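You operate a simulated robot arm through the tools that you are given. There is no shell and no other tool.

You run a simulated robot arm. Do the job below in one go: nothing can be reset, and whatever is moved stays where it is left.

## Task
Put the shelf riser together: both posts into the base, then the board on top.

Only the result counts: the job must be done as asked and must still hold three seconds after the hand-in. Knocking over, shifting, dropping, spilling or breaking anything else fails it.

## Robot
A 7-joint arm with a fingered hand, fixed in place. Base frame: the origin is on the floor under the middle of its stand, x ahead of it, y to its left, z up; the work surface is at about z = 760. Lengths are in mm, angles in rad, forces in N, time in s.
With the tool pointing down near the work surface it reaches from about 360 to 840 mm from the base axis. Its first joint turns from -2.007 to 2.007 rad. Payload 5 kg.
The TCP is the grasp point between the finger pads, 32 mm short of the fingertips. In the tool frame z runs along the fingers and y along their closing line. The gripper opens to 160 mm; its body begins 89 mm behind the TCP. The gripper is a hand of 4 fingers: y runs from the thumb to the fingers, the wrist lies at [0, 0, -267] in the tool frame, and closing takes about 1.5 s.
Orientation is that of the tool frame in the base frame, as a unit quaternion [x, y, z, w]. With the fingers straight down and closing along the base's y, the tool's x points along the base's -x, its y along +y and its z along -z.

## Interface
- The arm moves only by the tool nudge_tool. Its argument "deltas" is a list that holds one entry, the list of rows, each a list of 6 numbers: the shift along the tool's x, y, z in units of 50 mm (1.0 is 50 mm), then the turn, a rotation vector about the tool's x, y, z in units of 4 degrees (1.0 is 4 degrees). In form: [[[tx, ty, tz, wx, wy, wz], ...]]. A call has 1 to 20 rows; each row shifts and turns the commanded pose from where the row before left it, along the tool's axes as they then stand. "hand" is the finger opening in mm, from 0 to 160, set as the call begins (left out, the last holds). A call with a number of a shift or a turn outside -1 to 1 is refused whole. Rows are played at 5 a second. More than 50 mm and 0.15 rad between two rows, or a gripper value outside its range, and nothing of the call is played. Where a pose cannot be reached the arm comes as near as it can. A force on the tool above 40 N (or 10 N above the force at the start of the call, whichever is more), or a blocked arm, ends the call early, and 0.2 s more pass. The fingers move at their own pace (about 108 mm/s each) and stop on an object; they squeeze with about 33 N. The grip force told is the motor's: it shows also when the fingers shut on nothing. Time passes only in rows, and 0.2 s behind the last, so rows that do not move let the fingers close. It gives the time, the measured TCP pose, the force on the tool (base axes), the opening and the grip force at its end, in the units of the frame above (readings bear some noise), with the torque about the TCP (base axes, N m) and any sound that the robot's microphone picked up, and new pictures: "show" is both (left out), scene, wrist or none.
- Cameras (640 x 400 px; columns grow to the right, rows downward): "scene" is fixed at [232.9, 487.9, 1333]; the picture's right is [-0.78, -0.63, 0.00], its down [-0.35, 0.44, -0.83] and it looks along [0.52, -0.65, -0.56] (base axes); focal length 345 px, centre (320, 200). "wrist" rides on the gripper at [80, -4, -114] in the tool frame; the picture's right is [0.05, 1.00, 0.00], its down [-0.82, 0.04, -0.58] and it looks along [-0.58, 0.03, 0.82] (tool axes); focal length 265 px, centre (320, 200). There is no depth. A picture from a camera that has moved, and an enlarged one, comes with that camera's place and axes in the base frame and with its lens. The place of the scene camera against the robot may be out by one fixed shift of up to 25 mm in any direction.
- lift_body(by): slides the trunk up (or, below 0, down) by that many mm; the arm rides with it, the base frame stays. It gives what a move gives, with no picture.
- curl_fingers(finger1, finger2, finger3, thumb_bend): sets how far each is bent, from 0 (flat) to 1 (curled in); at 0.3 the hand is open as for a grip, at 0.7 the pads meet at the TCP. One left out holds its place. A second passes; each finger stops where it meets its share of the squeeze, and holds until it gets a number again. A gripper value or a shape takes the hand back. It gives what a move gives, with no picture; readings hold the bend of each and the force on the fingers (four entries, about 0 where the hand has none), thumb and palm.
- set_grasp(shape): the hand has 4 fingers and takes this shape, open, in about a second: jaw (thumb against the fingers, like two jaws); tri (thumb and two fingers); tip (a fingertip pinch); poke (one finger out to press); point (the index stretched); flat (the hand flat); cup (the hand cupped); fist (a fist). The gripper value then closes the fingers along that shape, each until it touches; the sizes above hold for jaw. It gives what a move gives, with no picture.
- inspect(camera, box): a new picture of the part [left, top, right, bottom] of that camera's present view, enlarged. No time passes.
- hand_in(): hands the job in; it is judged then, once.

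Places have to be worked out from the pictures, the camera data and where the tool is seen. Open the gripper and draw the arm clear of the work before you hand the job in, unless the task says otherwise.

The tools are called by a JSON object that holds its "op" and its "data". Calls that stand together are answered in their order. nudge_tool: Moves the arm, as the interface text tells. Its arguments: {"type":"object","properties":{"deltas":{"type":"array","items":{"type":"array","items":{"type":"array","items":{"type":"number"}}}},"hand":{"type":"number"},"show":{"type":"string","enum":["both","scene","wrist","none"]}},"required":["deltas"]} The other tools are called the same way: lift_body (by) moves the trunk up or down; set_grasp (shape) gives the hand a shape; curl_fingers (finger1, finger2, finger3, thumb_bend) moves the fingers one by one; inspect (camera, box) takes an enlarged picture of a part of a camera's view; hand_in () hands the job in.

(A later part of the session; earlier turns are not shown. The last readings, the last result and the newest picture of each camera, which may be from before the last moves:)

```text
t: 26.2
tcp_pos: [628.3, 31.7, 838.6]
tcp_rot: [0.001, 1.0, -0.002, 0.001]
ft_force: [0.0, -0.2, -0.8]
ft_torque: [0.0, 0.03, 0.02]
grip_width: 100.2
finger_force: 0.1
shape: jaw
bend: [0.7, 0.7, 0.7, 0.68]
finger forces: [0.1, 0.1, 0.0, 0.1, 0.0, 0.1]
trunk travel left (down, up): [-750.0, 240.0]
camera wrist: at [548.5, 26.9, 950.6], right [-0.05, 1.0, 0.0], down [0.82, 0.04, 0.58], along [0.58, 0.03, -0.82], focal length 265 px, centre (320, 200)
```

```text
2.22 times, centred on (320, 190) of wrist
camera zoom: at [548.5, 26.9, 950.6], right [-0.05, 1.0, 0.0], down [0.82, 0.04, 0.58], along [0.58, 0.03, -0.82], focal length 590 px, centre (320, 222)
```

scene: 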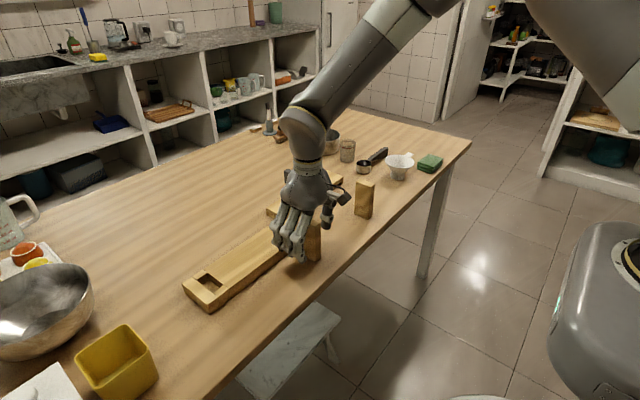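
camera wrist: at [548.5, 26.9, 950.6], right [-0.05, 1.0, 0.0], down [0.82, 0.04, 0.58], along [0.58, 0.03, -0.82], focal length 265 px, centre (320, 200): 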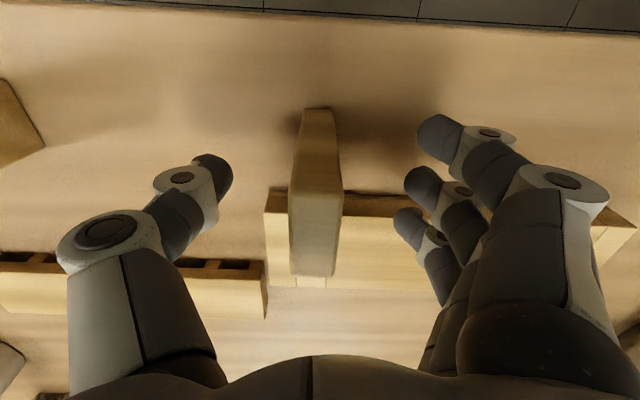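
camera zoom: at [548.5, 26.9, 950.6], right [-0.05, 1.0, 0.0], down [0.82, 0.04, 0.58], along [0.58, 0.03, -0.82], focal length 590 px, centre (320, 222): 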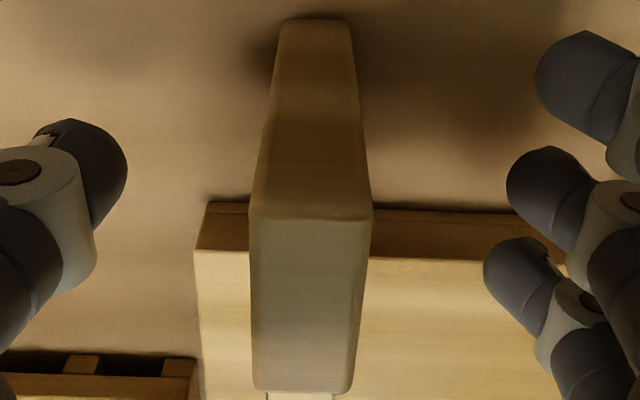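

The picture shows the post about 2.3 mm to the -y side of the hand's centre, so I shift by that and then close.

{"op": "nudge_tool", "data": {"deltas": [[[0, -0.046, 0, 0, 0, 0], [0, 0, 0, 0, 0, 0]]], "show": "none"}}

{"op": "nudge_tool", "data": {"deltas": [[[0, 0, 0, 0, 0, 0], [0, 0, 0, 0, 0, 0], [0, 0, 0, 0, 0, 0], [0, 0, 0, 0, 0, 0], [0, 0, 0, 0, 0, 0], [0, 0, 0, 0, 0, 0], [0, 0, 0, 0, 0, 0], [0, 0, 0, 0, 0, 0]]], "hand": 5, "show": "both"}}

{"op": "inspect", "data": {"camera": "wrist", "box": [220, 100, 420, 280]}}

{"op": "inspect", "data": {"camera": "scene", "box": [250, 150, 370, 280]}}

```text
t: 26.8
tcp_pos: [629.1, 27.4, 838.9]
tcp_rot: [0.0, 1.0, -0.001, 0.0]
ft_force: [-0.1, -0.1, 0.1]
ft_torque: [0.03, -0.03, -0.01]
grip_width: 100.8
finger_force: 0.0
shape: jaw
bend: [0.7, 0.7, 0.7, 0.68]
finger forces: [0.1, 0.1, 0.1, 0.0, 0.0, 0.0]
trunk travel left (down, up): [-750.0, 240.0]
```

```text
t: 28.6
tcp_pos: [629.4, 27.6, 838.4]
tcp_rot: [0.001, 1.0, 0.0, 0.0]
ft_force: [-0.6, 0.0, 0.0]
ft_torque: [0.0, 0.02, 0.0]
grip_width: 15.6
finger_force: 33.0
shape: jaw
bend: [0.72, 0.72, 0.72, 0.7]
finger forces: [9.1, 10.4, 8.8, 0.0, 29.3, 0.0]
trunk travel left (down, up): [-750.0, 240.0]
camera wrist: at [548.7, 23.3, 950.2], right [-0.05, 1.0, 0.0], down [0.82, 0.04, 0.58], along [0.58, 0.03, -0.82], focal length 265 px, centre (320, 200)
```

scene: 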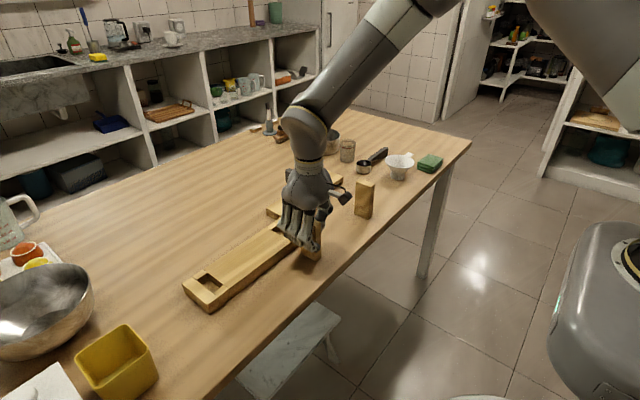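
wrist: 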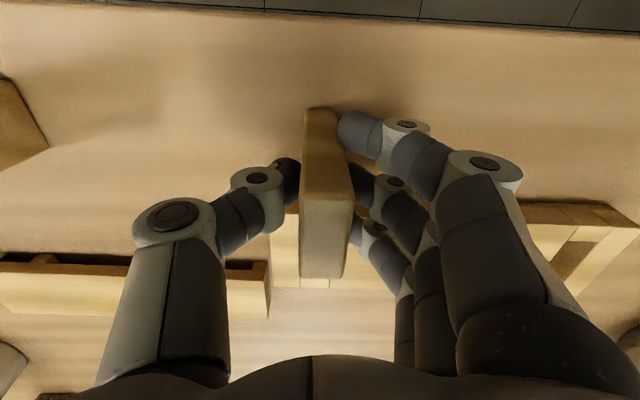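

```text
2.22 times, centred on (320, 190) of wrist
camera zoom: at [548.7, 23.3, 950.2], right [-0.05, 1.0, 0.0], down [0.82, 0.04, 0.58], along [0.58, 0.03, -0.82], focal length 590 px, centre (320, 222)
```

zoom: 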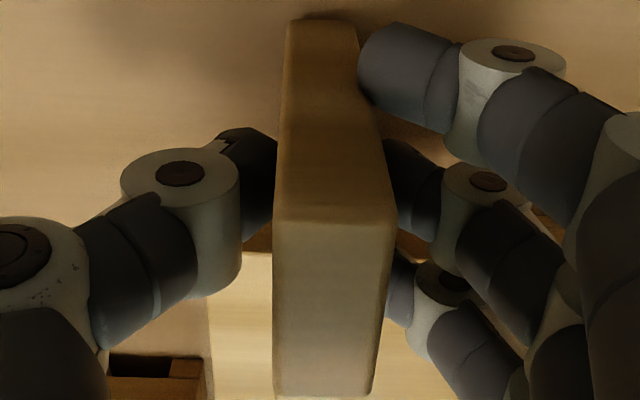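

```text
3.08 times, centred on (310, 215) of scene
camera zoom: at [232.9, 487.9, 1333.0], right [-0.78, -0.63, 0.0], down [-0.35, 0.44, -0.83], along [0.52, -0.65, -0.56], focal length 1062 px, centre (351, 154)
```

zoom: 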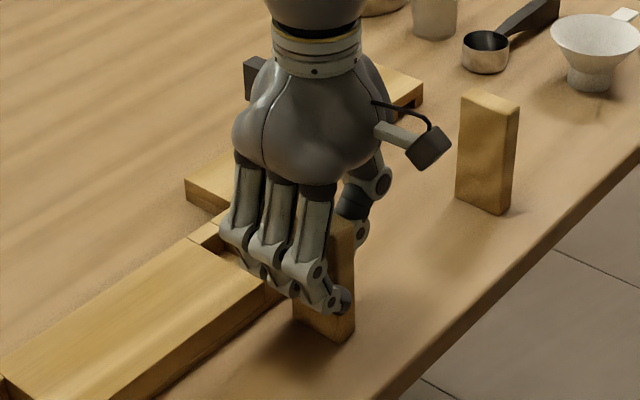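

A balanced grip this time: three fingers about 9 N each against 29 N on the thumb, and the post is nearly upright. I lift 45 mm and carry it 92 mm in +x over the right socket.

{"op": "nudge_tool", "data": {"deltas": [[[0, 0, -0.2, 0, 0, 0], [0, 0, -0.35, 0, 0, 0], [0, 0, -0.35, 0, 0, 0], [-0.46, 0.018, 0, 0, 0, 0], [-0.46, 0, 0, 0, 0, 0], [-0.46, 0, 0, 0, 0, 0], [-0.46, 0, 0, 0, 0, 0], [0, 0, 0, 0, 0, 0], [0, 0, 0, 0, 0, 0]]], "show": "both"}}

{"op": "inspect", "data": {"camera": "wrist", "box": [220, 90, 420, 290]}}

{"op": "inspect", "data": {"camera": "scene", "box": [230, 150, 330, 270]}}

```text
t: 30.6
tcp_pos: [721.3, 28.4, 884.3]
tcp_rot: [0.001, 1.0, -0.001, 0.0]
ft_force: [-0.7, -0.3, -1.4]
ft_torque: [0.01, -0.02, 0.02]
grip_width: 15.4
finger_force: 33.1
shape: jaw
bend: [0.72, 0.72, 0.72, 0.7]
finger forces: [9.5, 10.4, 9.3, 0.0, 29.5, 0.0]
trunk travel left (down, up): [-750.0, 240.0]
camera wrist: at [641.9, 23.4, 995.5], right [-0.05, 1.0, 0.0], down [0.82, 0.04, 0.58], along [0.58, 0.03, -0.82], focal length 265 px, centre (320, 200)
```

scene: 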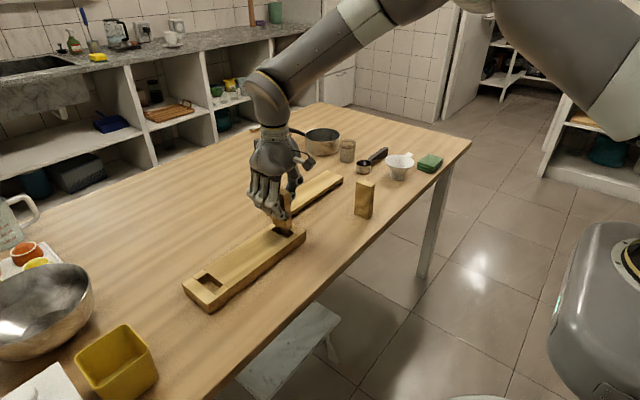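
wrist: 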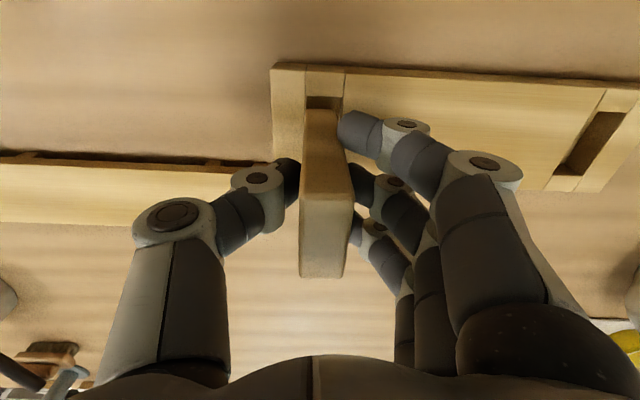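

```text
2.00 times, centred on (320, 190) of wrist
camera zoom: at [641.9, 23.4, 995.5], right [-0.05, 1.0, 0.0], down [0.82, 0.04, 0.58], along [0.58, 0.03, -0.82], focal length 531 px, centre (320, 220)
```

zoom: 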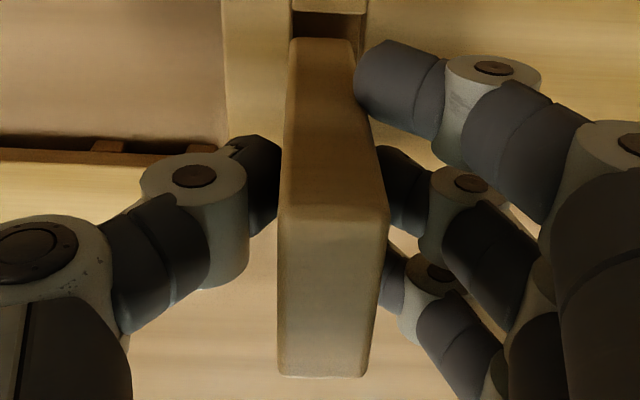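

```text
3.33 times, centred on (280, 210) of scene
camera zoom: at [232.9, 487.9, 1333.0], right [-0.78, -0.63, 0.0], down [-0.35, 0.44, -0.83], along [0.52, -0.65, -0.56], focal length 1151 px, centre (453, 167)
```

zoom: 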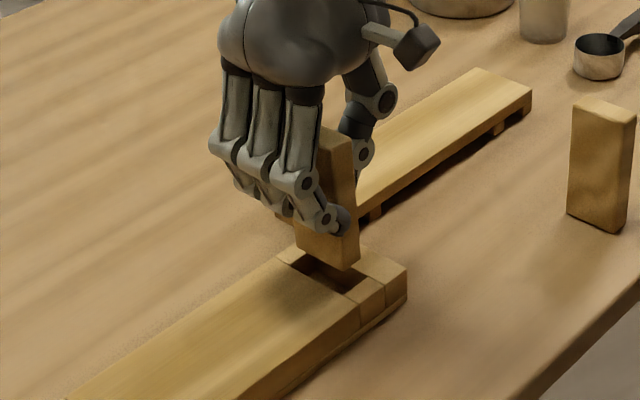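

I zoom closely on the post's lower edge and the socket to judge the alignment before lowering.

{"op": "inspect", "data": {"camera": "wrist", "box": [270, 60, 370, 140]}}

{"op": "inspect", "data": {"camera": "scene", "box": [250, 190, 320, 250]}}

```text
5.00 times, centred on (320, 100) of wrist
camera zoom: at [641.9, 23.4, 995.5], right [-0.05, 1.0, 0.0], down [0.82, 0.04, 0.58], along [0.58, 0.03, -0.82], focal length 1327 px, centre (320, 700)
```

zoom: 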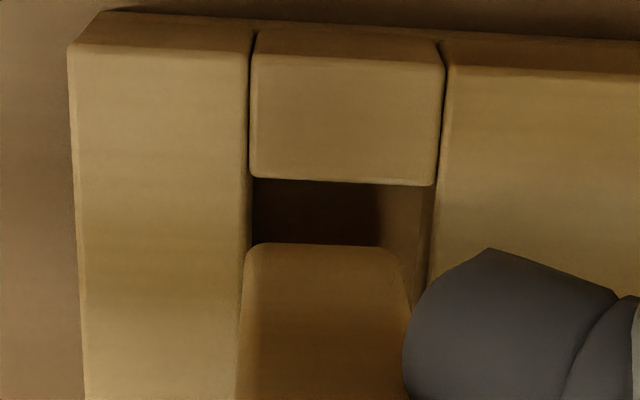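

```text
6.67 times, centred on (285, 220) of scene
camera zoom: at [232.9, 487.9, 1333.0], right [-0.78, -0.63, 0.0], down [-0.35, 0.44, -0.83], along [0.52, -0.65, -0.56], focal length 2302 px, centre (553, 67)
```

zoom: 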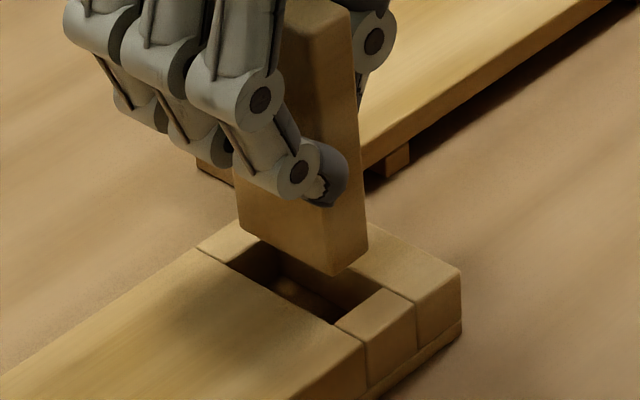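

The post needs about +2.7 mm in y and -1 mm in x to sit centrally over the socket. I correct that and lower 22 mm so its foot just enters the socket.

{"op": "nudge_tool", "data": {"deltas": [[[0.02, 0.054, 0, 0, 0, 0], [0, 0, 0.2, 0, 0, 0], [0, 0, 0.12, 0, 0, 0], [0, 0, 0.06, 0, 0, 0], [0, 0, 0.06, 0, 0, 0], [0, 0, 0, 0, 0, 0]]], "show": "wrist"}}

{"op": "inspect", "data": {"camera": "wrist", "box": [270, 60, 370, 140]}}

{"op": "inspect", "data": {"camera": "scene", "box": [250, 190, 320, 250]}}

```text
t: 32.0
tcp_pos: [719.1, 31.0, 859.1]
tcp_rot: [0.0, 1.0, -0.001, 0.001]
ft_force: [0.6, 0.4, 0.4]
ft_torque: [0.03, -0.02, 0.0]
grip_width: 15.4
finger_force: 33.6
shape: jaw
bend: [0.72, 0.72, 0.72, 0.7]
finger forces: [9.7, 10.4, 9.4, 0.1, 29.4, 0.0]
trunk travel left (down, up): [-750.0, 240.0]
camera wrist: at [640.1, 25.5, 973.1], right [-0.05, 1.0, 0.0], down [0.82, 0.04, 0.58], along [0.58, 0.03, -0.82], focal length 265 px, centre (320, 200)
```

wrist: 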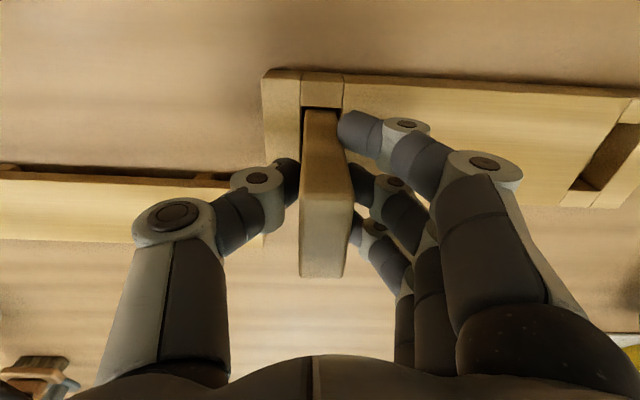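

```text
5.00 times, centred on (320, 100) of wrist
camera zoom: at [640.1, 25.5, 973.1], right [-0.05, 1.0, 0.0], down [0.82, 0.04, 0.58], along [0.58, 0.03, -0.82], focal length 1327 px, centre (320, 700)
```

zoom: 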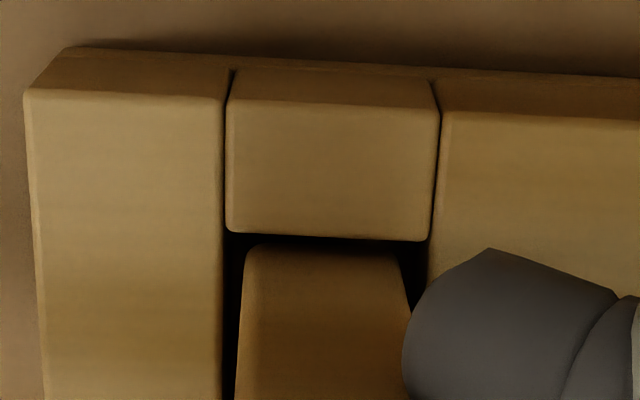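

```text
6.67 times, centred on (285, 220) of scene
camera zoom: at [232.9, 487.9, 1333.0], right [-0.78, -0.63, 0.0], down [-0.35, 0.44, -0.83], along [0.52, -0.65, -0.56], focal length 2302 px, centre (553, 67)
```

zoom: 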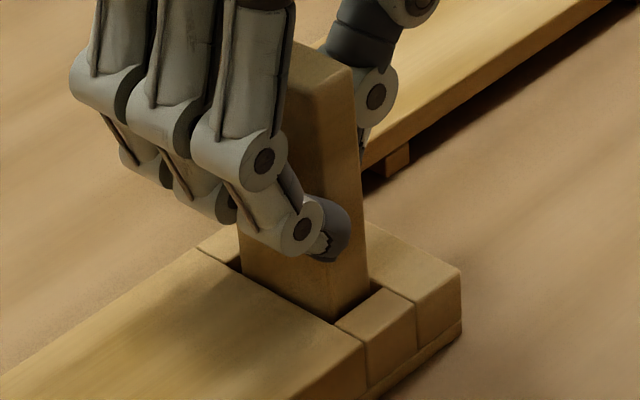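

The foot has entered the socket with even gaps and no contact force. I lower further toward the socket floor.

{"op": "nudge_tool", "data": {"deltas": [[[0, 0, 0.08, 0, 0, 0], [0, 0, 0.06, 0, 0, 0], [0, 0, 0.06, 0, 0, 0], [0, 0, 0.02, 0, 0, 0], [0, 0, 0, 0, 0, 0]]], "show": "none"}}

```text
t: 33.2
tcp_pos: [719.0, 31.1, 850.0]
tcp_rot: [0.001, 1.0, -0.001, -0.001]
ft_force: [0.0, 0.3, -1.4]
ft_torque: [0.0, 0.04, 0.03]
grip_width: 15.2
finger_force: 32.8
shape: jaw
bend: [0.72, 0.72, 0.72, 0.7]
finger forces: [9.6, 10.5, 9.5, 0.0, 29.3, 0.0]
trunk travel left (down, up): [-750.0, 240.0]
```

Still free at z≈850; I creep on in 1 mm steps until the post rests on the socket floor.

{"op": "nudge_tool", "data": {"deltas": [[[0, 0, 0.02, 0, 0, 0], [0, 0, 0, 0, 0, 0], [0, 0, 0.02, 0, 0, 0], [0, 0, 0, 0, 0, 0]]], "show": "none"}}

```text
t: 34.2
tcp_pos: [719.6, 30.1, 849.3]
tcp_rot: [0.001, 1.0, 0.0, 0.0]
ft_force: [0.2, 0.2, -0.7]
ft_torque: [0.01, 0.01, 0.0]
grip_width: 15.3
finger_force: 33.3
shape: jaw
bend: [0.72, 0.72, 0.72, 0.7]
finger forces: [9.6, 10.4, 9.5, 0.0, 29.3, 0.0]
trunk travel left (down, up): [-750.0, 240.0]
```

{"op": "nudge_tool", "data": {"deltas": [[[0, 0, 0.02, 0, 0, 0], [0, 0, 0, 0, 0, 0], [0, 0, 0.02, 0, 0, 0], [0, 0, 0, 0, 0, 0]]], "show": "none"}}

```text
t: 35.2
tcp_pos: [720.5, 30.3, 846.0]
tcp_rot: [0.001, 1.0, -0.001, -0.001]
ft_force: [-0.3, 0.1, -0.9]
ft_torque: [0.04, -0.01, 0.05]
grip_width: 15.2
finger_force: 33.0
shape: jaw
bend: [0.72, 0.72, 0.72, 0.7]
finger forces: [9.6, 10.4, 9.5, 0.1, 29.3, 0.1]
trunk travel left (down, up): [-750.0, 240.0]
```

Readings still show no contact at z≈846, so the floor is a bit lower than judged. I go on in 1 mm steps.

{"op": "nudge_tool", "data": {"deltas": [[[0, 0, 0.02, 0, 0, 0], [0, 0, 0, 0, 0, 0], [0, 0, 0.02, 0, 0, 0], [0, 0, 0, 0, 0, 0]]], "show": "none"}}

```text
t: 36.2
tcp_pos: [721.0, 30.5, 843.9]
tcp_rot: [0.001, 1.0, -0.001, 0.001]
ft_force: [1.3, -0.9, 5.7]
ft_torque: [0.02, 0.0, 0.0]
grip_width: 15.5
finger_force: 33.3
shape: jaw
bend: [0.72, 0.72, 0.72, 0.7]
finger forces: [9.7, 10.7, 10.0, 0.1, 31.1, 0.0]
trunk travel left (down, up): [-750.0, 240.0]
```

Contact of 6 N at z≈844: the post sits on the socket floor. I open the hand to release it and look.

{"op": "nudge_tool", "data": {"deltas": [[[0, 0, 0, 0, 0, 0], [0, 0, 0, 0, 0, 0], [0, 0, 0, 0, 0, 0], [0, 0, 0, 0, 0, 0], [0, 0, 0, 0, 0, 0]]], "hand": 90, "show": "both"}}

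{"op": "inspect", "data": {"camera": "wrist", "box": [220, 60, 420, 290]}}

{"op": "inspect", "data": {"camera": "scene", "box": [240, 170, 330, 250]}}

```text
t: 37.4
tcp_pos: [721.6, 31.5, 844.2]
tcp_rot: [0.0, 1.0, 0.0, 0.0]
ft_force: [-1.1, -1.1, 0.1]
ft_torque: [0.02, -0.05, -0.02]
grip_width: 88.8
finger_force: 0.0
shape: jaw
bend: [0.72, 0.72, 0.72, 0.7]
finger forces: [0.1, 0.0, 0.1, 0.1, 0.0, 0.0]
trunk travel left (down, up): [-750.0, 240.0]
camera wrist: at [641.1, 26.8, 956.6], right [-0.05, 1.0, 0.0], down [0.82, 0.04, 0.58], along [0.58, 0.03, -0.82], focal length 265 px, centre (320, 200)
```

scene: 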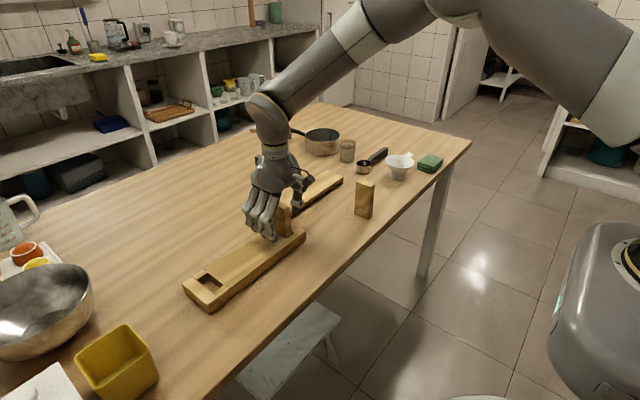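
wrist: 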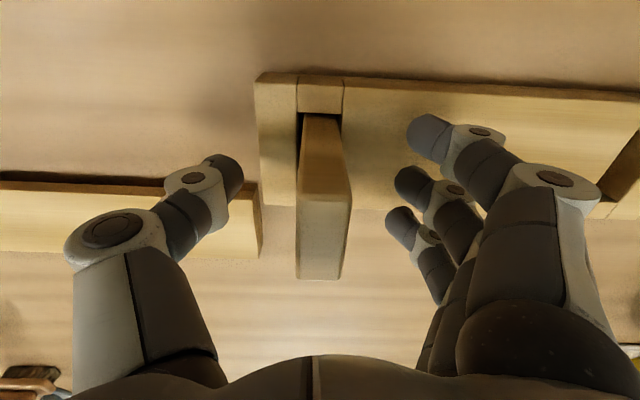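

```text
1.74 times, centred on (320, 175) of wrist
camera zoom: at [641.1, 26.8, 956.6], right [-0.05, 1.0, 0.0], down [0.82, 0.04, 0.58], along [0.58, 0.03, -0.82], focal length 462 px, centre (320, 244)
```

zoom: 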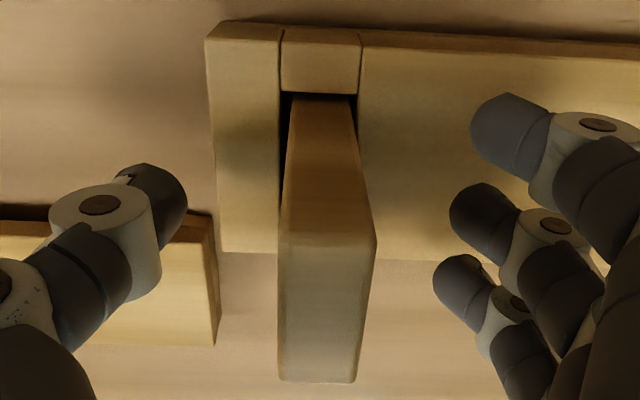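

```text
5.00 times, centred on (285, 210) of scene
camera zoom: at [232.9, 487.9, 1333.0], right [-0.78, -0.63, 0.0], down [-0.35, 0.44, -0.83], along [0.52, -0.65, -0.56], focal length 1726 px, centre (495, 150)
```

zoom: 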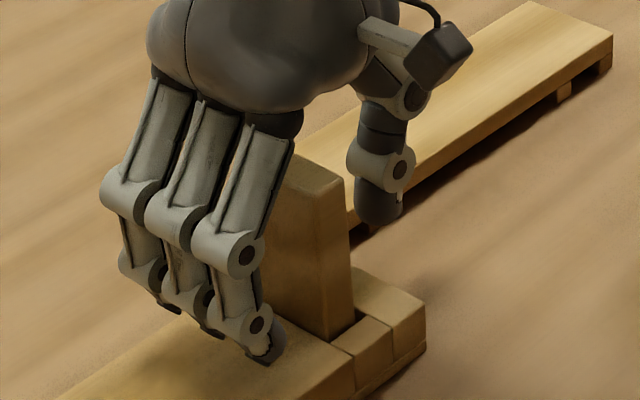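

Post 1 stands square in the right socket. I rise clear and travel to above post 2.

{"op": "nudge_tool", "data": {"deltas": [[[0, 0, -0.58, 0, 0, 0], [0, 0, -0.58, 0, 0, 0], [0, 0, -0.58, 0, 0, 0], [0, 0, -0.58, 0, 0, 0], [0.286, -0.634, 0, 0, 0, 0], [0.286, -0.634, 0, 0, 0, 0], [0.286, -0.634, 0, 0, 0, 0], [0.286, -0.634, 0, 0, 0, 0], [0.286, -0.634, 0, 0, 0, 0], [0.286, -0.634, 0, 0, 0, 0], [0.286, -0.634, 0, 0, 0, 0], [0, 0, 0, 0, 0, 0], [0, 0, 0, 0, 0, 0]]], "show": "both"}}

{"op": "inspect", "data": {"camera": "wrist", "box": [250, 60, 390, 200]}}

{"op": "inspect", "data": {"camera": "scene", "box": [170, 160, 330, 320]}}

```text
t: 40.2
tcp_pos: [617.9, -189.8, 959.8]
tcp_rot: [0.002, 1.0, -0.001, 0.0]
ft_force: [-0.3, 0.8, -0.5]
ft_torque: [-0.02, 0.0, 0.04]
grip_width: 89.2
finger_force: 0.0
shape: jaw
bend: [0.72, 0.72, 0.72, 0.7]
finger forces: [0.0, 0.0, 0.0, 0.1, 0.1, 0.0]
trunk travel left (down, up): [-750.0, 240.0]
camera wrist: at [538.5, -195.7, 1073.0], right [-0.05, 1.0, 0.0], down [0.82, 0.04, 0.58], along [0.58, 0.03, -0.82], focal length 265 px, centre (320, 200)
```

scene: 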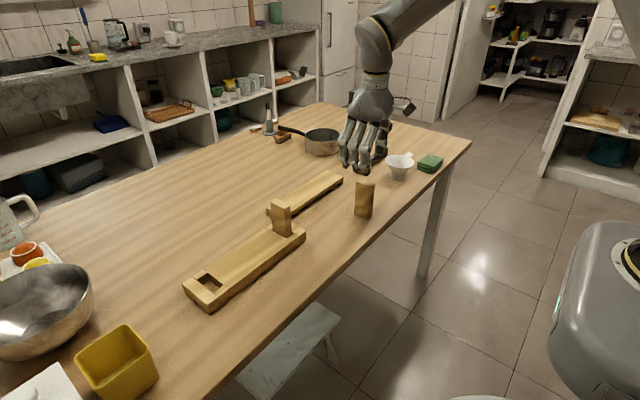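
wrist: 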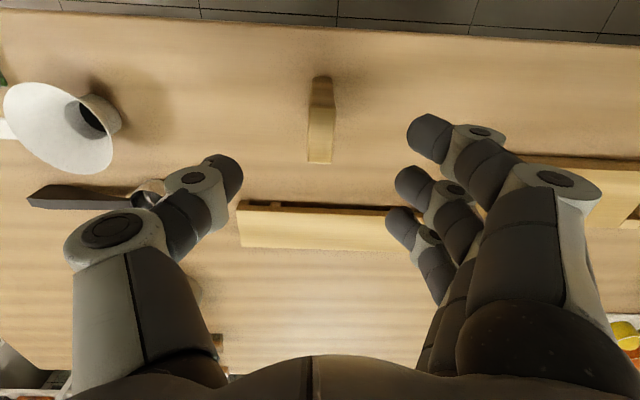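

```text
2.86 times, centred on (320, 130) of wrist
camera zoom: at [538.5, -195.7, 1073.0], right [-0.05, 1.0, 0.0], down [0.82, 0.04, 0.58], along [0.58, 0.03, -0.82], focal length 758 px, centre (320, 400)
```

zoom: 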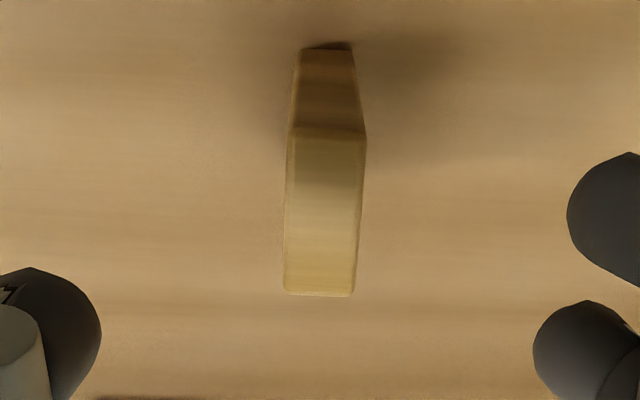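

```text
2.50 times, centred on (250, 240) of scene
camera zoom: at [232.9, 487.9, 1333.0], right [-0.78, -0.63, 0.0], down [-0.35, 0.44, -0.83], along [0.52, -0.65, -0.56], focal length 863 px, centre (495, 100)
```

zoom: 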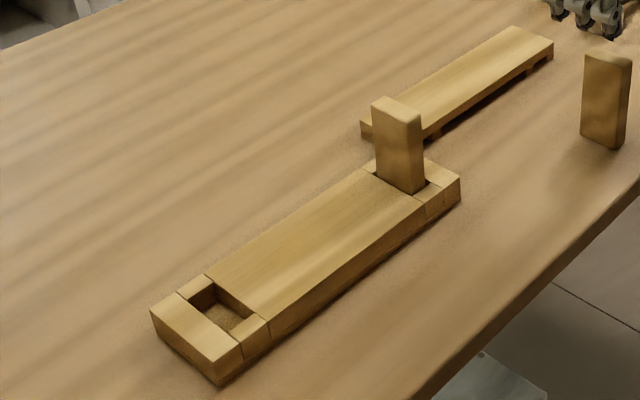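

Post 2 is 3 mm further in x and 0.9 mm in +y from the tool axis. I correct for that and go down to z≈838.

{"op": "nudge_tool", "data": {"deltas": [[[-0.06, 0.018, 0, 0, 0, 0], [0, 0, 0.4856, 0, 0, 0], [0, 0, 0.4856, 0, 0, 0], [0, 0, 0.4856, 0, 0, 0], [0, 0, 0.4856, 0, 0, 0], [0, 0, 0.4856, 0, 0, 0], [0, 0, 0, 0, 0, 0], [0, 0, 0, 0, 0, 0]]], "hand": 100, "show": "wrist"}}

{"op": "inspect", "data": {"camera": "wrist", "box": [220, 90, 420, 290]}}

```text
t: 42.0
tcp_pos: [621.1, -189.4, 838.7]
tcp_rot: [0.001, 1.0, 0.0, 0.0]
ft_force: [0.4, -0.4, -0.7]
ft_torque: [-0.01, -0.03, 0.0]
grip_width: 99.7
finger_force: 0.0
shape: jaw
bend: [0.71, 0.71, 0.71, 0.68]
finger forces: [0.0, 0.0, 0.1, 0.0, 0.0, 0.1]
trunk travel left (down, up): [-750.0, 240.0]
camera wrist: at [541.5, -194.6, 951.1], right [-0.05, 1.0, 0.0], down [0.82, 0.04, 0.58], along [0.58, 0.03, -0.82], focal length 265 px, centre (320, 200)
```

wrist: 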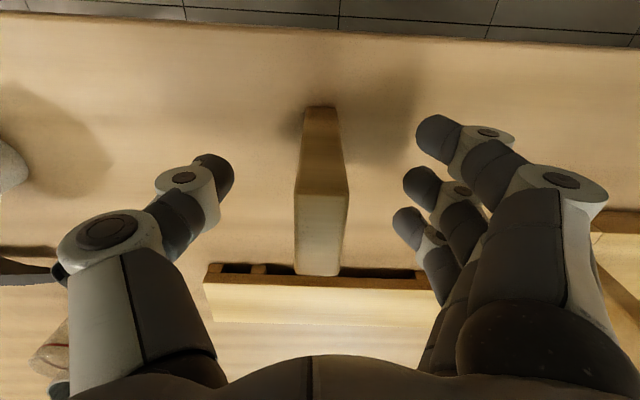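

```text
2.00 times, centred on (320, 190) of wrist
camera zoom: at [541.5, -194.6, 951.1], right [-0.05, 1.0, 0.0], down [0.82, 0.04, 0.58], along [0.58, 0.03, -0.82], focal length 531 px, centre (320, 220)
```

zoom: 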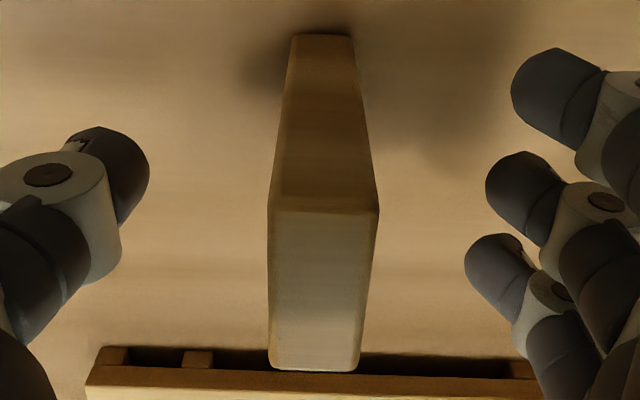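

The post is centred within half a millimetre; I close the hand on it.

{"op": "nudge_tool", "data": {"deltas": [[[0, 0, 0, 0, 0, 0], [0, 0, 0, 0, 0, 0], [0, 0, 0, 0, 0, 0], [0, 0, 0, 0, 0, 0], [0, 0, 0, 0, 0, 0], [0, 0, 0, 0, 0, 0], [0, 0, 0, 0, 0, 0], [0, 0, 0, 0, 0, 0]]], "hand": 5, "show": "wrist"}}

{"op": "inspect", "data": {"camera": "wrist", "box": [220, 90, 420, 290]}}

```text
t: 43.8
tcp_pos: [621.3, -191.0, 839.3]
tcp_rot: [0.001, 1.0, -0.001, 0.0]
ft_force: [0.7, -0.3, -0.2]
ft_torque: [-0.01, 0.0, -0.02]
grip_width: 14.7
finger_force: 33.1
shape: jaw
bend: [0.72, 0.72, 0.71, 0.7]
finger forces: [9.9, 10.3, 8.1, 0.1, 29.5, 0.0]
trunk travel left (down, up): [-750.0, 240.0]
camera wrist: at [541.6, -194.6, 951.1], right [-0.05, 1.0, 0.0], down [0.82, 0.04, 0.58], along [0.58, 0.03, -0.82], focal length 265 px, centre (320, 200)
```

wrist: 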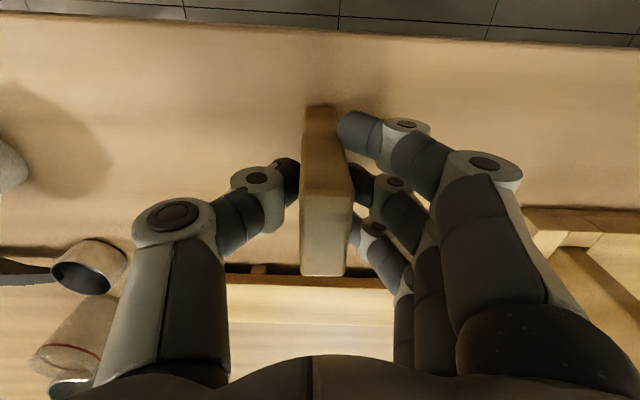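

```text
2.00 times, centred on (320, 190) of wrist
camera zoom: at [541.6, -194.6, 951.1], right [-0.05, 1.0, 0.0], down [0.82, 0.04, 0.58], along [0.58, 0.03, -0.82], focal length 531 px, centre (320, 220)
```

zoom: 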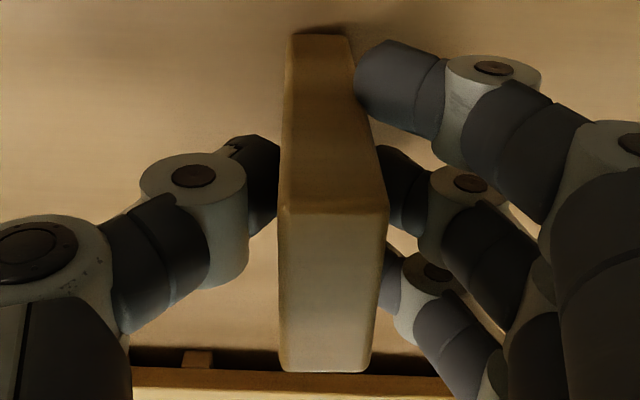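

A good balanced grip again. I lift high enough to pass over the standing first post and carry post 2 across to a spot just beyond the left socket, where the wrist camera can see the socket.

{"op": "nudge_tool", "data": {"deltas": [[[0, 0, -0.3, 0, 0, 0], [0, 0, -0.63, 0, 0, 0], [0, 0, -0.63, 0, 0, 0], [0, 0, -0.63, 0, 0, 0], [0, 0, -0.63, 0, 0, 0], [-0.214, 0.673, 0, 0, 0, 0], [-0.214, 0.673, 0, 0, 0, 0], [-0.214, 0.673, 0, 0, 0, 0], [-0.214, 0.673, 0, 0, 0, 0], [-0.214, 0.673, 0, 0, 0, 0], [-0.214, 0.673, 0, 0, 0, 0], [-0.214, 0.673, 0, 0, 0, 0], [-0.214, 0.673, 0, 0, 0, 0], [-0.214, 0.673, 0, 0, 0, 0], [-0.214, 0.673, 0, 0, 0, 0], [-0.214, 0.673, 0, 0, 0, 0], [-0.214, 0.673, 0, 0, 0, 0], [-0.214, 0.673, 0, 0, 0, 0], [0, 0, 0, 0, 0, 0]]], "show": "both"}}

```text
t: 47.8
tcp_pos: [761.5, 247.7, 981.5]
tcp_rot: [0.0, 1.0, 0.0, -0.001]
ft_force: [1.1, -0.1, -0.1]
ft_torque: [0.05, 0.02, -0.02]
grip_width: 15.0
finger_force: 32.9
shape: jaw
bend: [0.72, 0.72, 0.71, 0.7]
finger forces: [10.3, 10.7, 9.5, 0.0, 29.5, 0.1]
trunk travel left (down, up): [-750.0, 240.0]
camera wrist: at [682.4, 243.6, 1093.0], right [-0.05, 1.0, 0.0], down [0.82, 0.04, 0.58], along [0.58, 0.03, -0.82], focal length 265 px, centre (320, 200)
```

scene: 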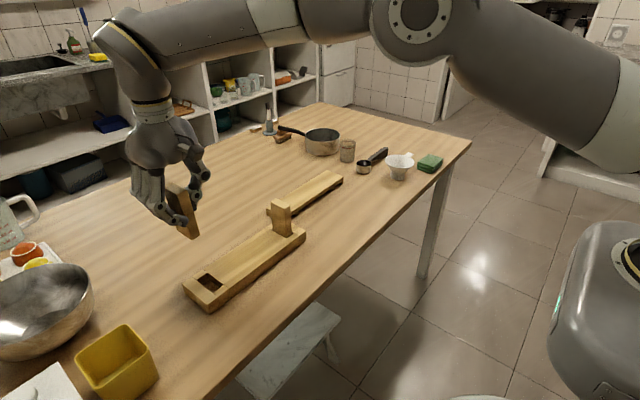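
wrist: 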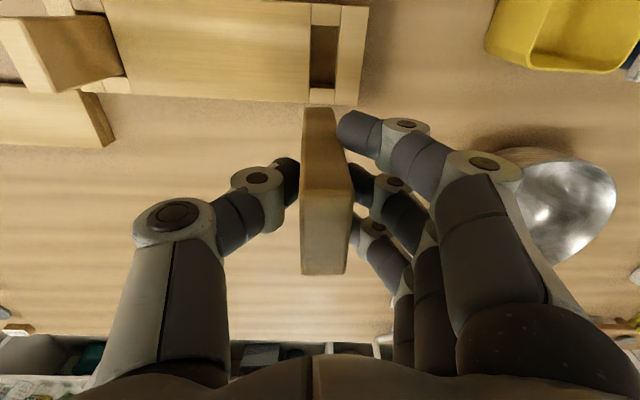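

The left socket shows at about (323,57) in the wrist view. I enlarge it to measure its offset from the held post.

{"op": "inspect", "data": {"camera": "wrist", "box": [260, 0, 400, 130]}}

```text
3.08 times, centred on (330, 65) of wrist
camera zoom: at [682.4, 243.6, 1093.0], right [-0.05, 1.0, 0.0], down [0.82, 0.04, 0.58], along [0.58, 0.03, -0.82], focal length 817 px, centre (289, 615)
```

zoom: 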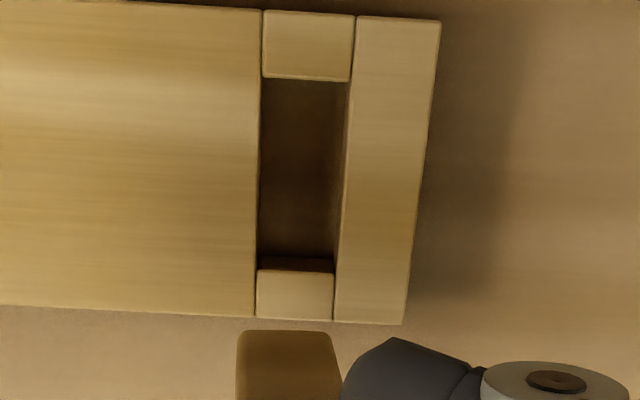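

The socket centre is 41 mm back in x and the post's foot needs +3.3 mm in y. I move there, lower to just above the base, and check again.

{"op": "nudge_tool", "data": {"deltas": [[[0.41, 0.0335, 0, 0, 0, 0], [0.41, 0.0335, 0, 0, 0, 0], [0, 0, 0.485, 0, 0, 0], [0, 0, 0.485, 0, 0, 0], [0, 0, 0.485, 0, 0, 0], [0, 0, 0.485, 0, 0, 0], [0, 0, 0, 0, 0, 0], [0, 0, 0, 0, 0, 0]]], "show": "both"}}

{"op": "inspect", "data": {"camera": "wrist", "box": [270, 60, 370, 140]}}

{"op": "inspect", "data": {"camera": "scene", "box": [170, 230, 270, 320]}}

```text
t: 49.6
tcp_pos: [722.6, 250.7, 884.6]
tcp_rot: [0.001, 1.0, -0.001, 0.0]
ft_force: [0.4, -0.1, -0.5]
ft_torque: [-0.01, 0.02, 0.0]
grip_width: 14.7
finger_force: 32.9
shape: jaw
bend: [0.72, 0.72, 0.71, 0.7]
finger forces: [10.4, 10.8, 9.9, 0.1, 29.4, 0.0]
trunk travel left (down, up): [-750.0, 240.0]
camera wrist: at [642.2, 246.1, 996.9], right [-0.05, 1.0, 0.0], down [0.82, 0.04, 0.58], along [0.58, 0.03, -0.82], focal length 265 px, centre (320, 200)
```

scene: 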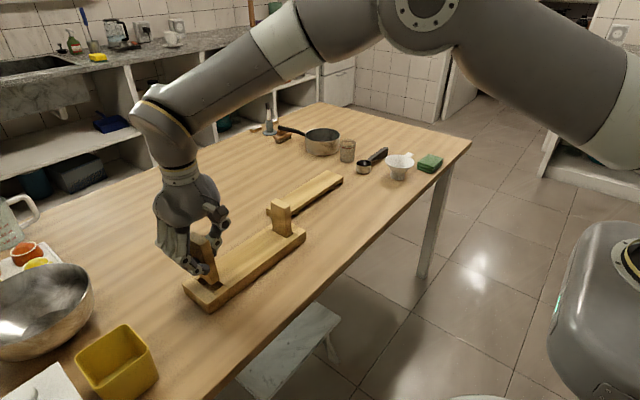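
wrist: 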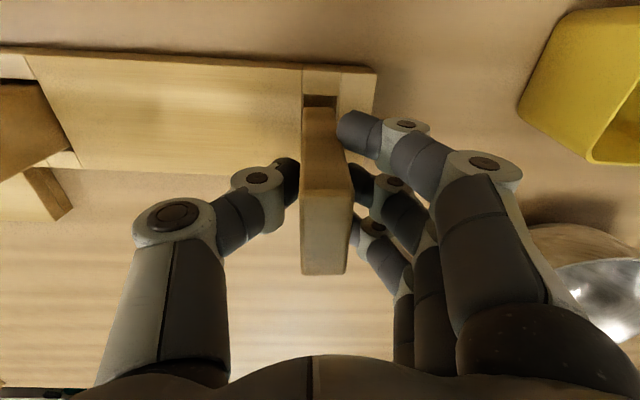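

```text
5.00 times, centred on (320, 100) of wrist
camera zoom: at [642.2, 246.1, 996.9], right [-0.05, 1.0, 0.0], down [0.82, 0.04, 0.58], along [0.58, 0.03, -0.82], focal length 1327 px, centre (320, 700)
```

zoom: 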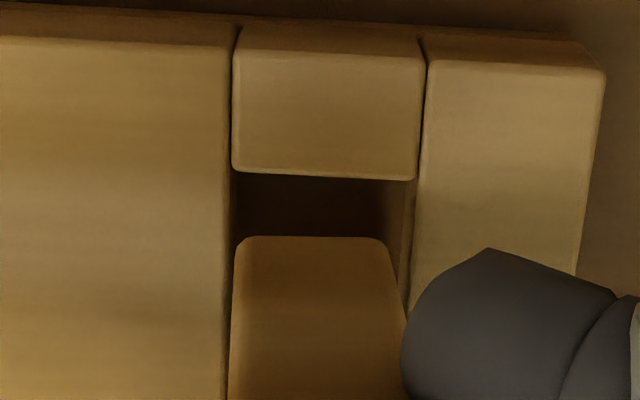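

```text
4.44 times, centred on (220, 275) of scene
camera zoom: at [232.9, 487.9, 1333.0], right [-0.78, -0.63, 0.0], down [-0.35, 0.44, -0.83], along [0.52, -0.65, -0.56], focal length 1535 px, centre (764, -133)
```

zoom: 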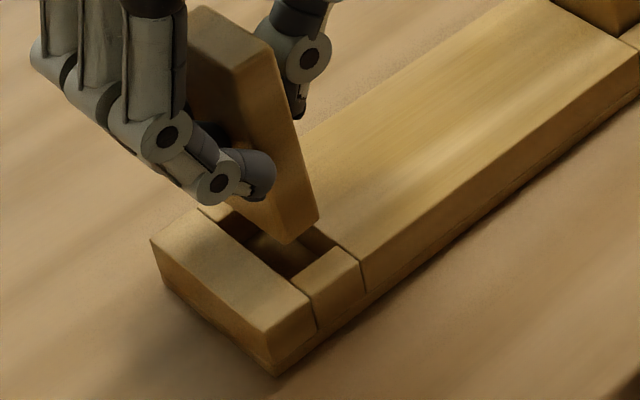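

Another +1.5 mm in y will centre the foot. I apply it and lower 22 mm into the socket mouth.

{"op": "nudge_tool", "data": {"deltas": [[[0.008, 0.03, 0, 0, 0, 0], [0, 0, 0.2, 0, 0, 0], [0, 0, 0.12, 0, 0, 0], [0, 0, 0.06, 0, 0, 0], [0, 0, 0.06, 0, 0, 0], [0, 0, 0, 0, 0, 0]]], "show": "none"}}

{"op": "inspect", "data": {"camera": "wrist", "box": [270, 60, 370, 140]}}

{"op": "inspect", "data": {"camera": "scene", "box": [170, 230, 270, 320]}}

```text
t: 51.0
tcp_pos: [718.9, 252.7, 862.3]
tcp_rot: [0.002, 1.0, -0.001, 0.0]
ft_force: [-0.2, -0.3, -0.8]
ft_torque: [0.0, -0.02, 0.01]
grip_width: 14.6
finger_force: 33.1
shape: jaw
bend: [0.72, 0.72, 0.71, 0.7]
finger forces: [10.6, 10.8, 10.1, 0.1, 29.4, 0.0]
trunk travel left (down, up): [-750.0, 240.0]
```

```text
5.00 times, centred on (320, 100) of wrist
camera zoom: at [639.9, 248.0, 973.9], right [-0.05, 1.0, 0.0], down [0.82, 0.04, 0.58], along [0.58, 0.03, -0.82], focal length 1327 px, centre (320, 700)
```

zoom: 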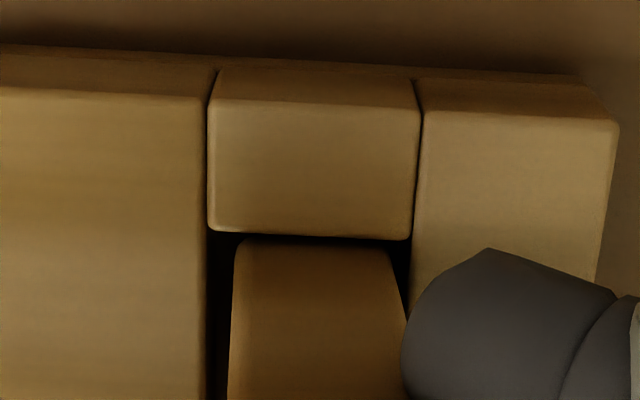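

```text
4.44 times, centred on (220, 275) of scene
camera zoom: at [232.9, 487.9, 1333.0], right [-0.78, -0.63, 0.0], down [-0.35, 0.44, -0.83], along [0.52, -0.65, -0.56], focal length 1535 px, centre (764, -133)
```

zoom: 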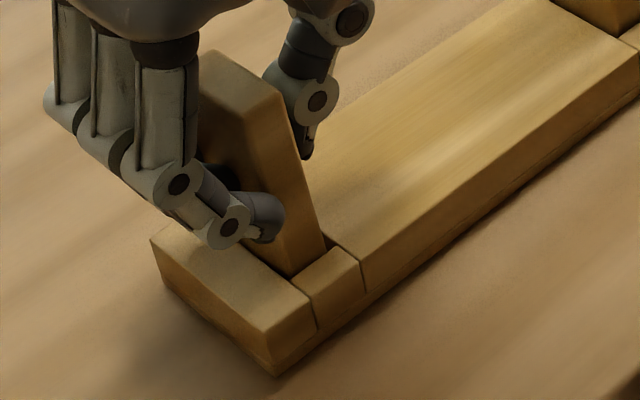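

The foot is inside the socket with clearance on both sides and no force. I lower on toward the floor (expected near z≈844.5).

{"op": "nudge_tool", "data": {"deltas": [[[0, -0.008, 0.08, 0, 0, 0], [0, 0, 0.08, 0, 0, 0], [0, 0, 0.08, 0, 0, 0], [0, 0, 0.04, 0, 0, 0], [0, 0, 0.02, 0, 0, 0], [0, 0, 0, 0, 0, 0]]], "show": "none"}}

{"op": "nudge_tool", "data": {"deltas": [[[0, 0, 0.02, 0, 0, 0], [0, 0, 0, 0, 0, 0], [0, 0, 0.02, 0, 0, 0], [0, 0, 0, 0, 0, 0]]], "show": "none"}}

```text
t: 52.4
tcp_pos: [720.3, 252.8, 847.0]
tcp_rot: [0.0, 1.0, -0.001, 0.0]
ft_force: [0.4, -0.4, 3.0]
ft_torque: [0.01, 0.02, -0.04]
grip_width: 14.6
finger_force: 33.6
shape: jaw
bend: [0.72, 0.72, 0.71, 0.7]
finger forces: [10.6, 10.9, 10.4, 0.0, 30.1, 0.0]
trunk travel left (down, up): [-750.0, 240.0]
```

```text
t: 53.4
tcp_pos: [719.4, 252.4, 845.8]
tcp_rot: [0.0, 1.0, 0.001, 0.001]
ft_force: [0.0, -1.9, 14.9]
ft_torque: [0.09, 0.01, 0.02]
grip_width: 14.9
finger_force: 32.8
shape: jaw
bend: [0.72, 0.72, 0.72, 0.71]
finger forces: [12.0, 11.9, 11.1, 0.0, 34.3, 0.1]
trunk travel left (down, up): [-750.0, 240.0]
```

Contact at z≈846 with 15 N matches the floor height found for the first post. I open the hand and check.

{"op": "nudge_tool", "data": {"deltas": [[[0, 0, -0.01, 0, 0, 0], [0, 0, 0, 0, 0, 0], [0, 0, 0, 0, 0, 0], [0, 0, 0, 0, 0, 0], [0, 0, 0, 0, 0, 0]]], "hand": 90, "show": "both"}}

{"op": "inspect", "data": {"camera": "wrist", "box": [240, 60, 400, 290]}}

{"op": "inspect", "data": {"camera": "scene", "box": [160, 210, 280, 320]}}

```text
t: 54.6
tcp_pos: [720.3, 252.7, 844.9]
tcp_rot: [0.001, 1.0, -0.001, 0.001]
ft_force: [-0.3, -0.3, -0.2]
ft_torque: [-0.03, 0.01, -0.01]
grip_width: 89.1
finger_force: 0.1
shape: jaw
bend: [0.72, 0.72, 0.72, 0.7]
finger forces: [0.0, 0.0, 0.0, 0.1, 0.0, 0.1]
trunk travel left (down, up): [-750.0, 240.0]
camera wrist: at [640.6, 248.2, 957.3], right [-0.05, 1.0, 0.0], down [0.82, 0.04, 0.58], along [0.58, 0.03, -0.82], focal length 265 px, centre (320, 200)
```

scene: 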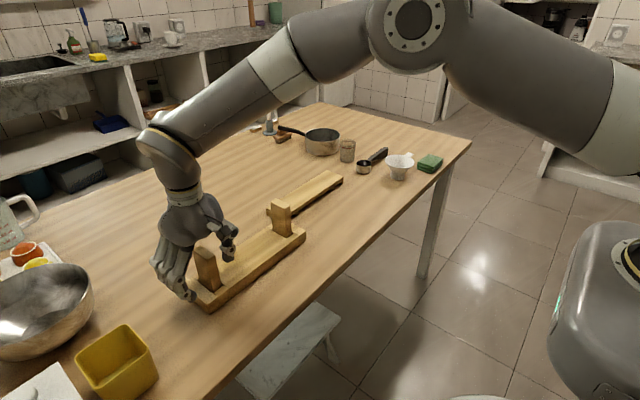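
wrist: 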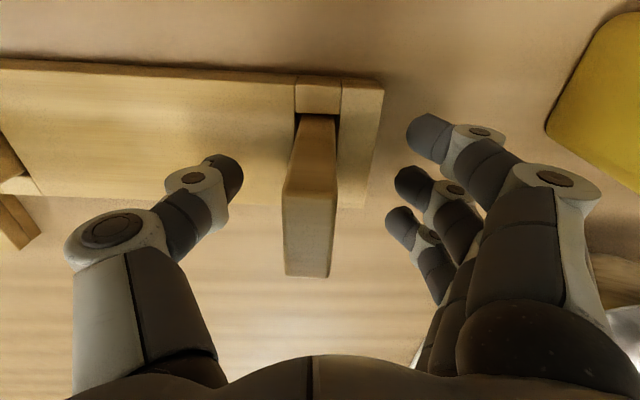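

```text
1.74 times, centred on (320, 175) of wrist
camera zoom: at [640.6, 248.2, 957.3], right [-0.05, 1.0, 0.0], down [0.82, 0.04, 0.58], along [0.58, 0.03, -0.82], focal length 462 px, centre (320, 244)
```

zoom: 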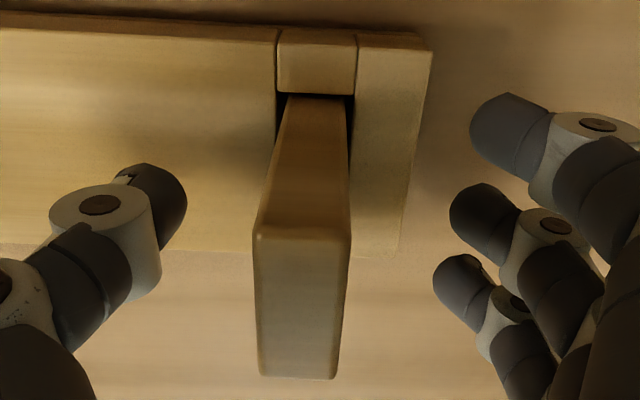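

```text
3.64 times, centred on (220, 265) of scene
camera zoom: at [232.9, 487.9, 1333.0], right [-0.78, -0.63, 0.0], down [-0.35, 0.44, -0.83], along [0.52, -0.65, -0.56], focal length 1256 px, centre (684, -36)
```

zoom: 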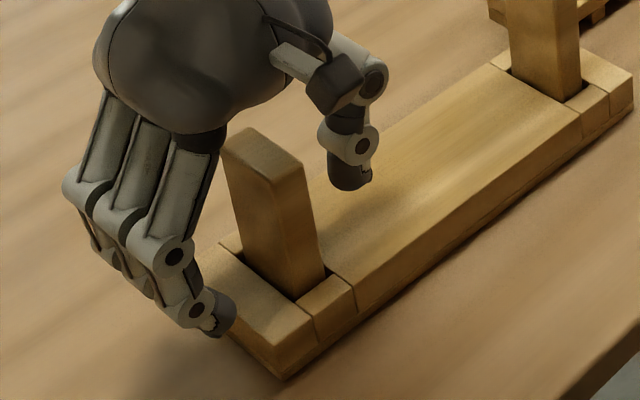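

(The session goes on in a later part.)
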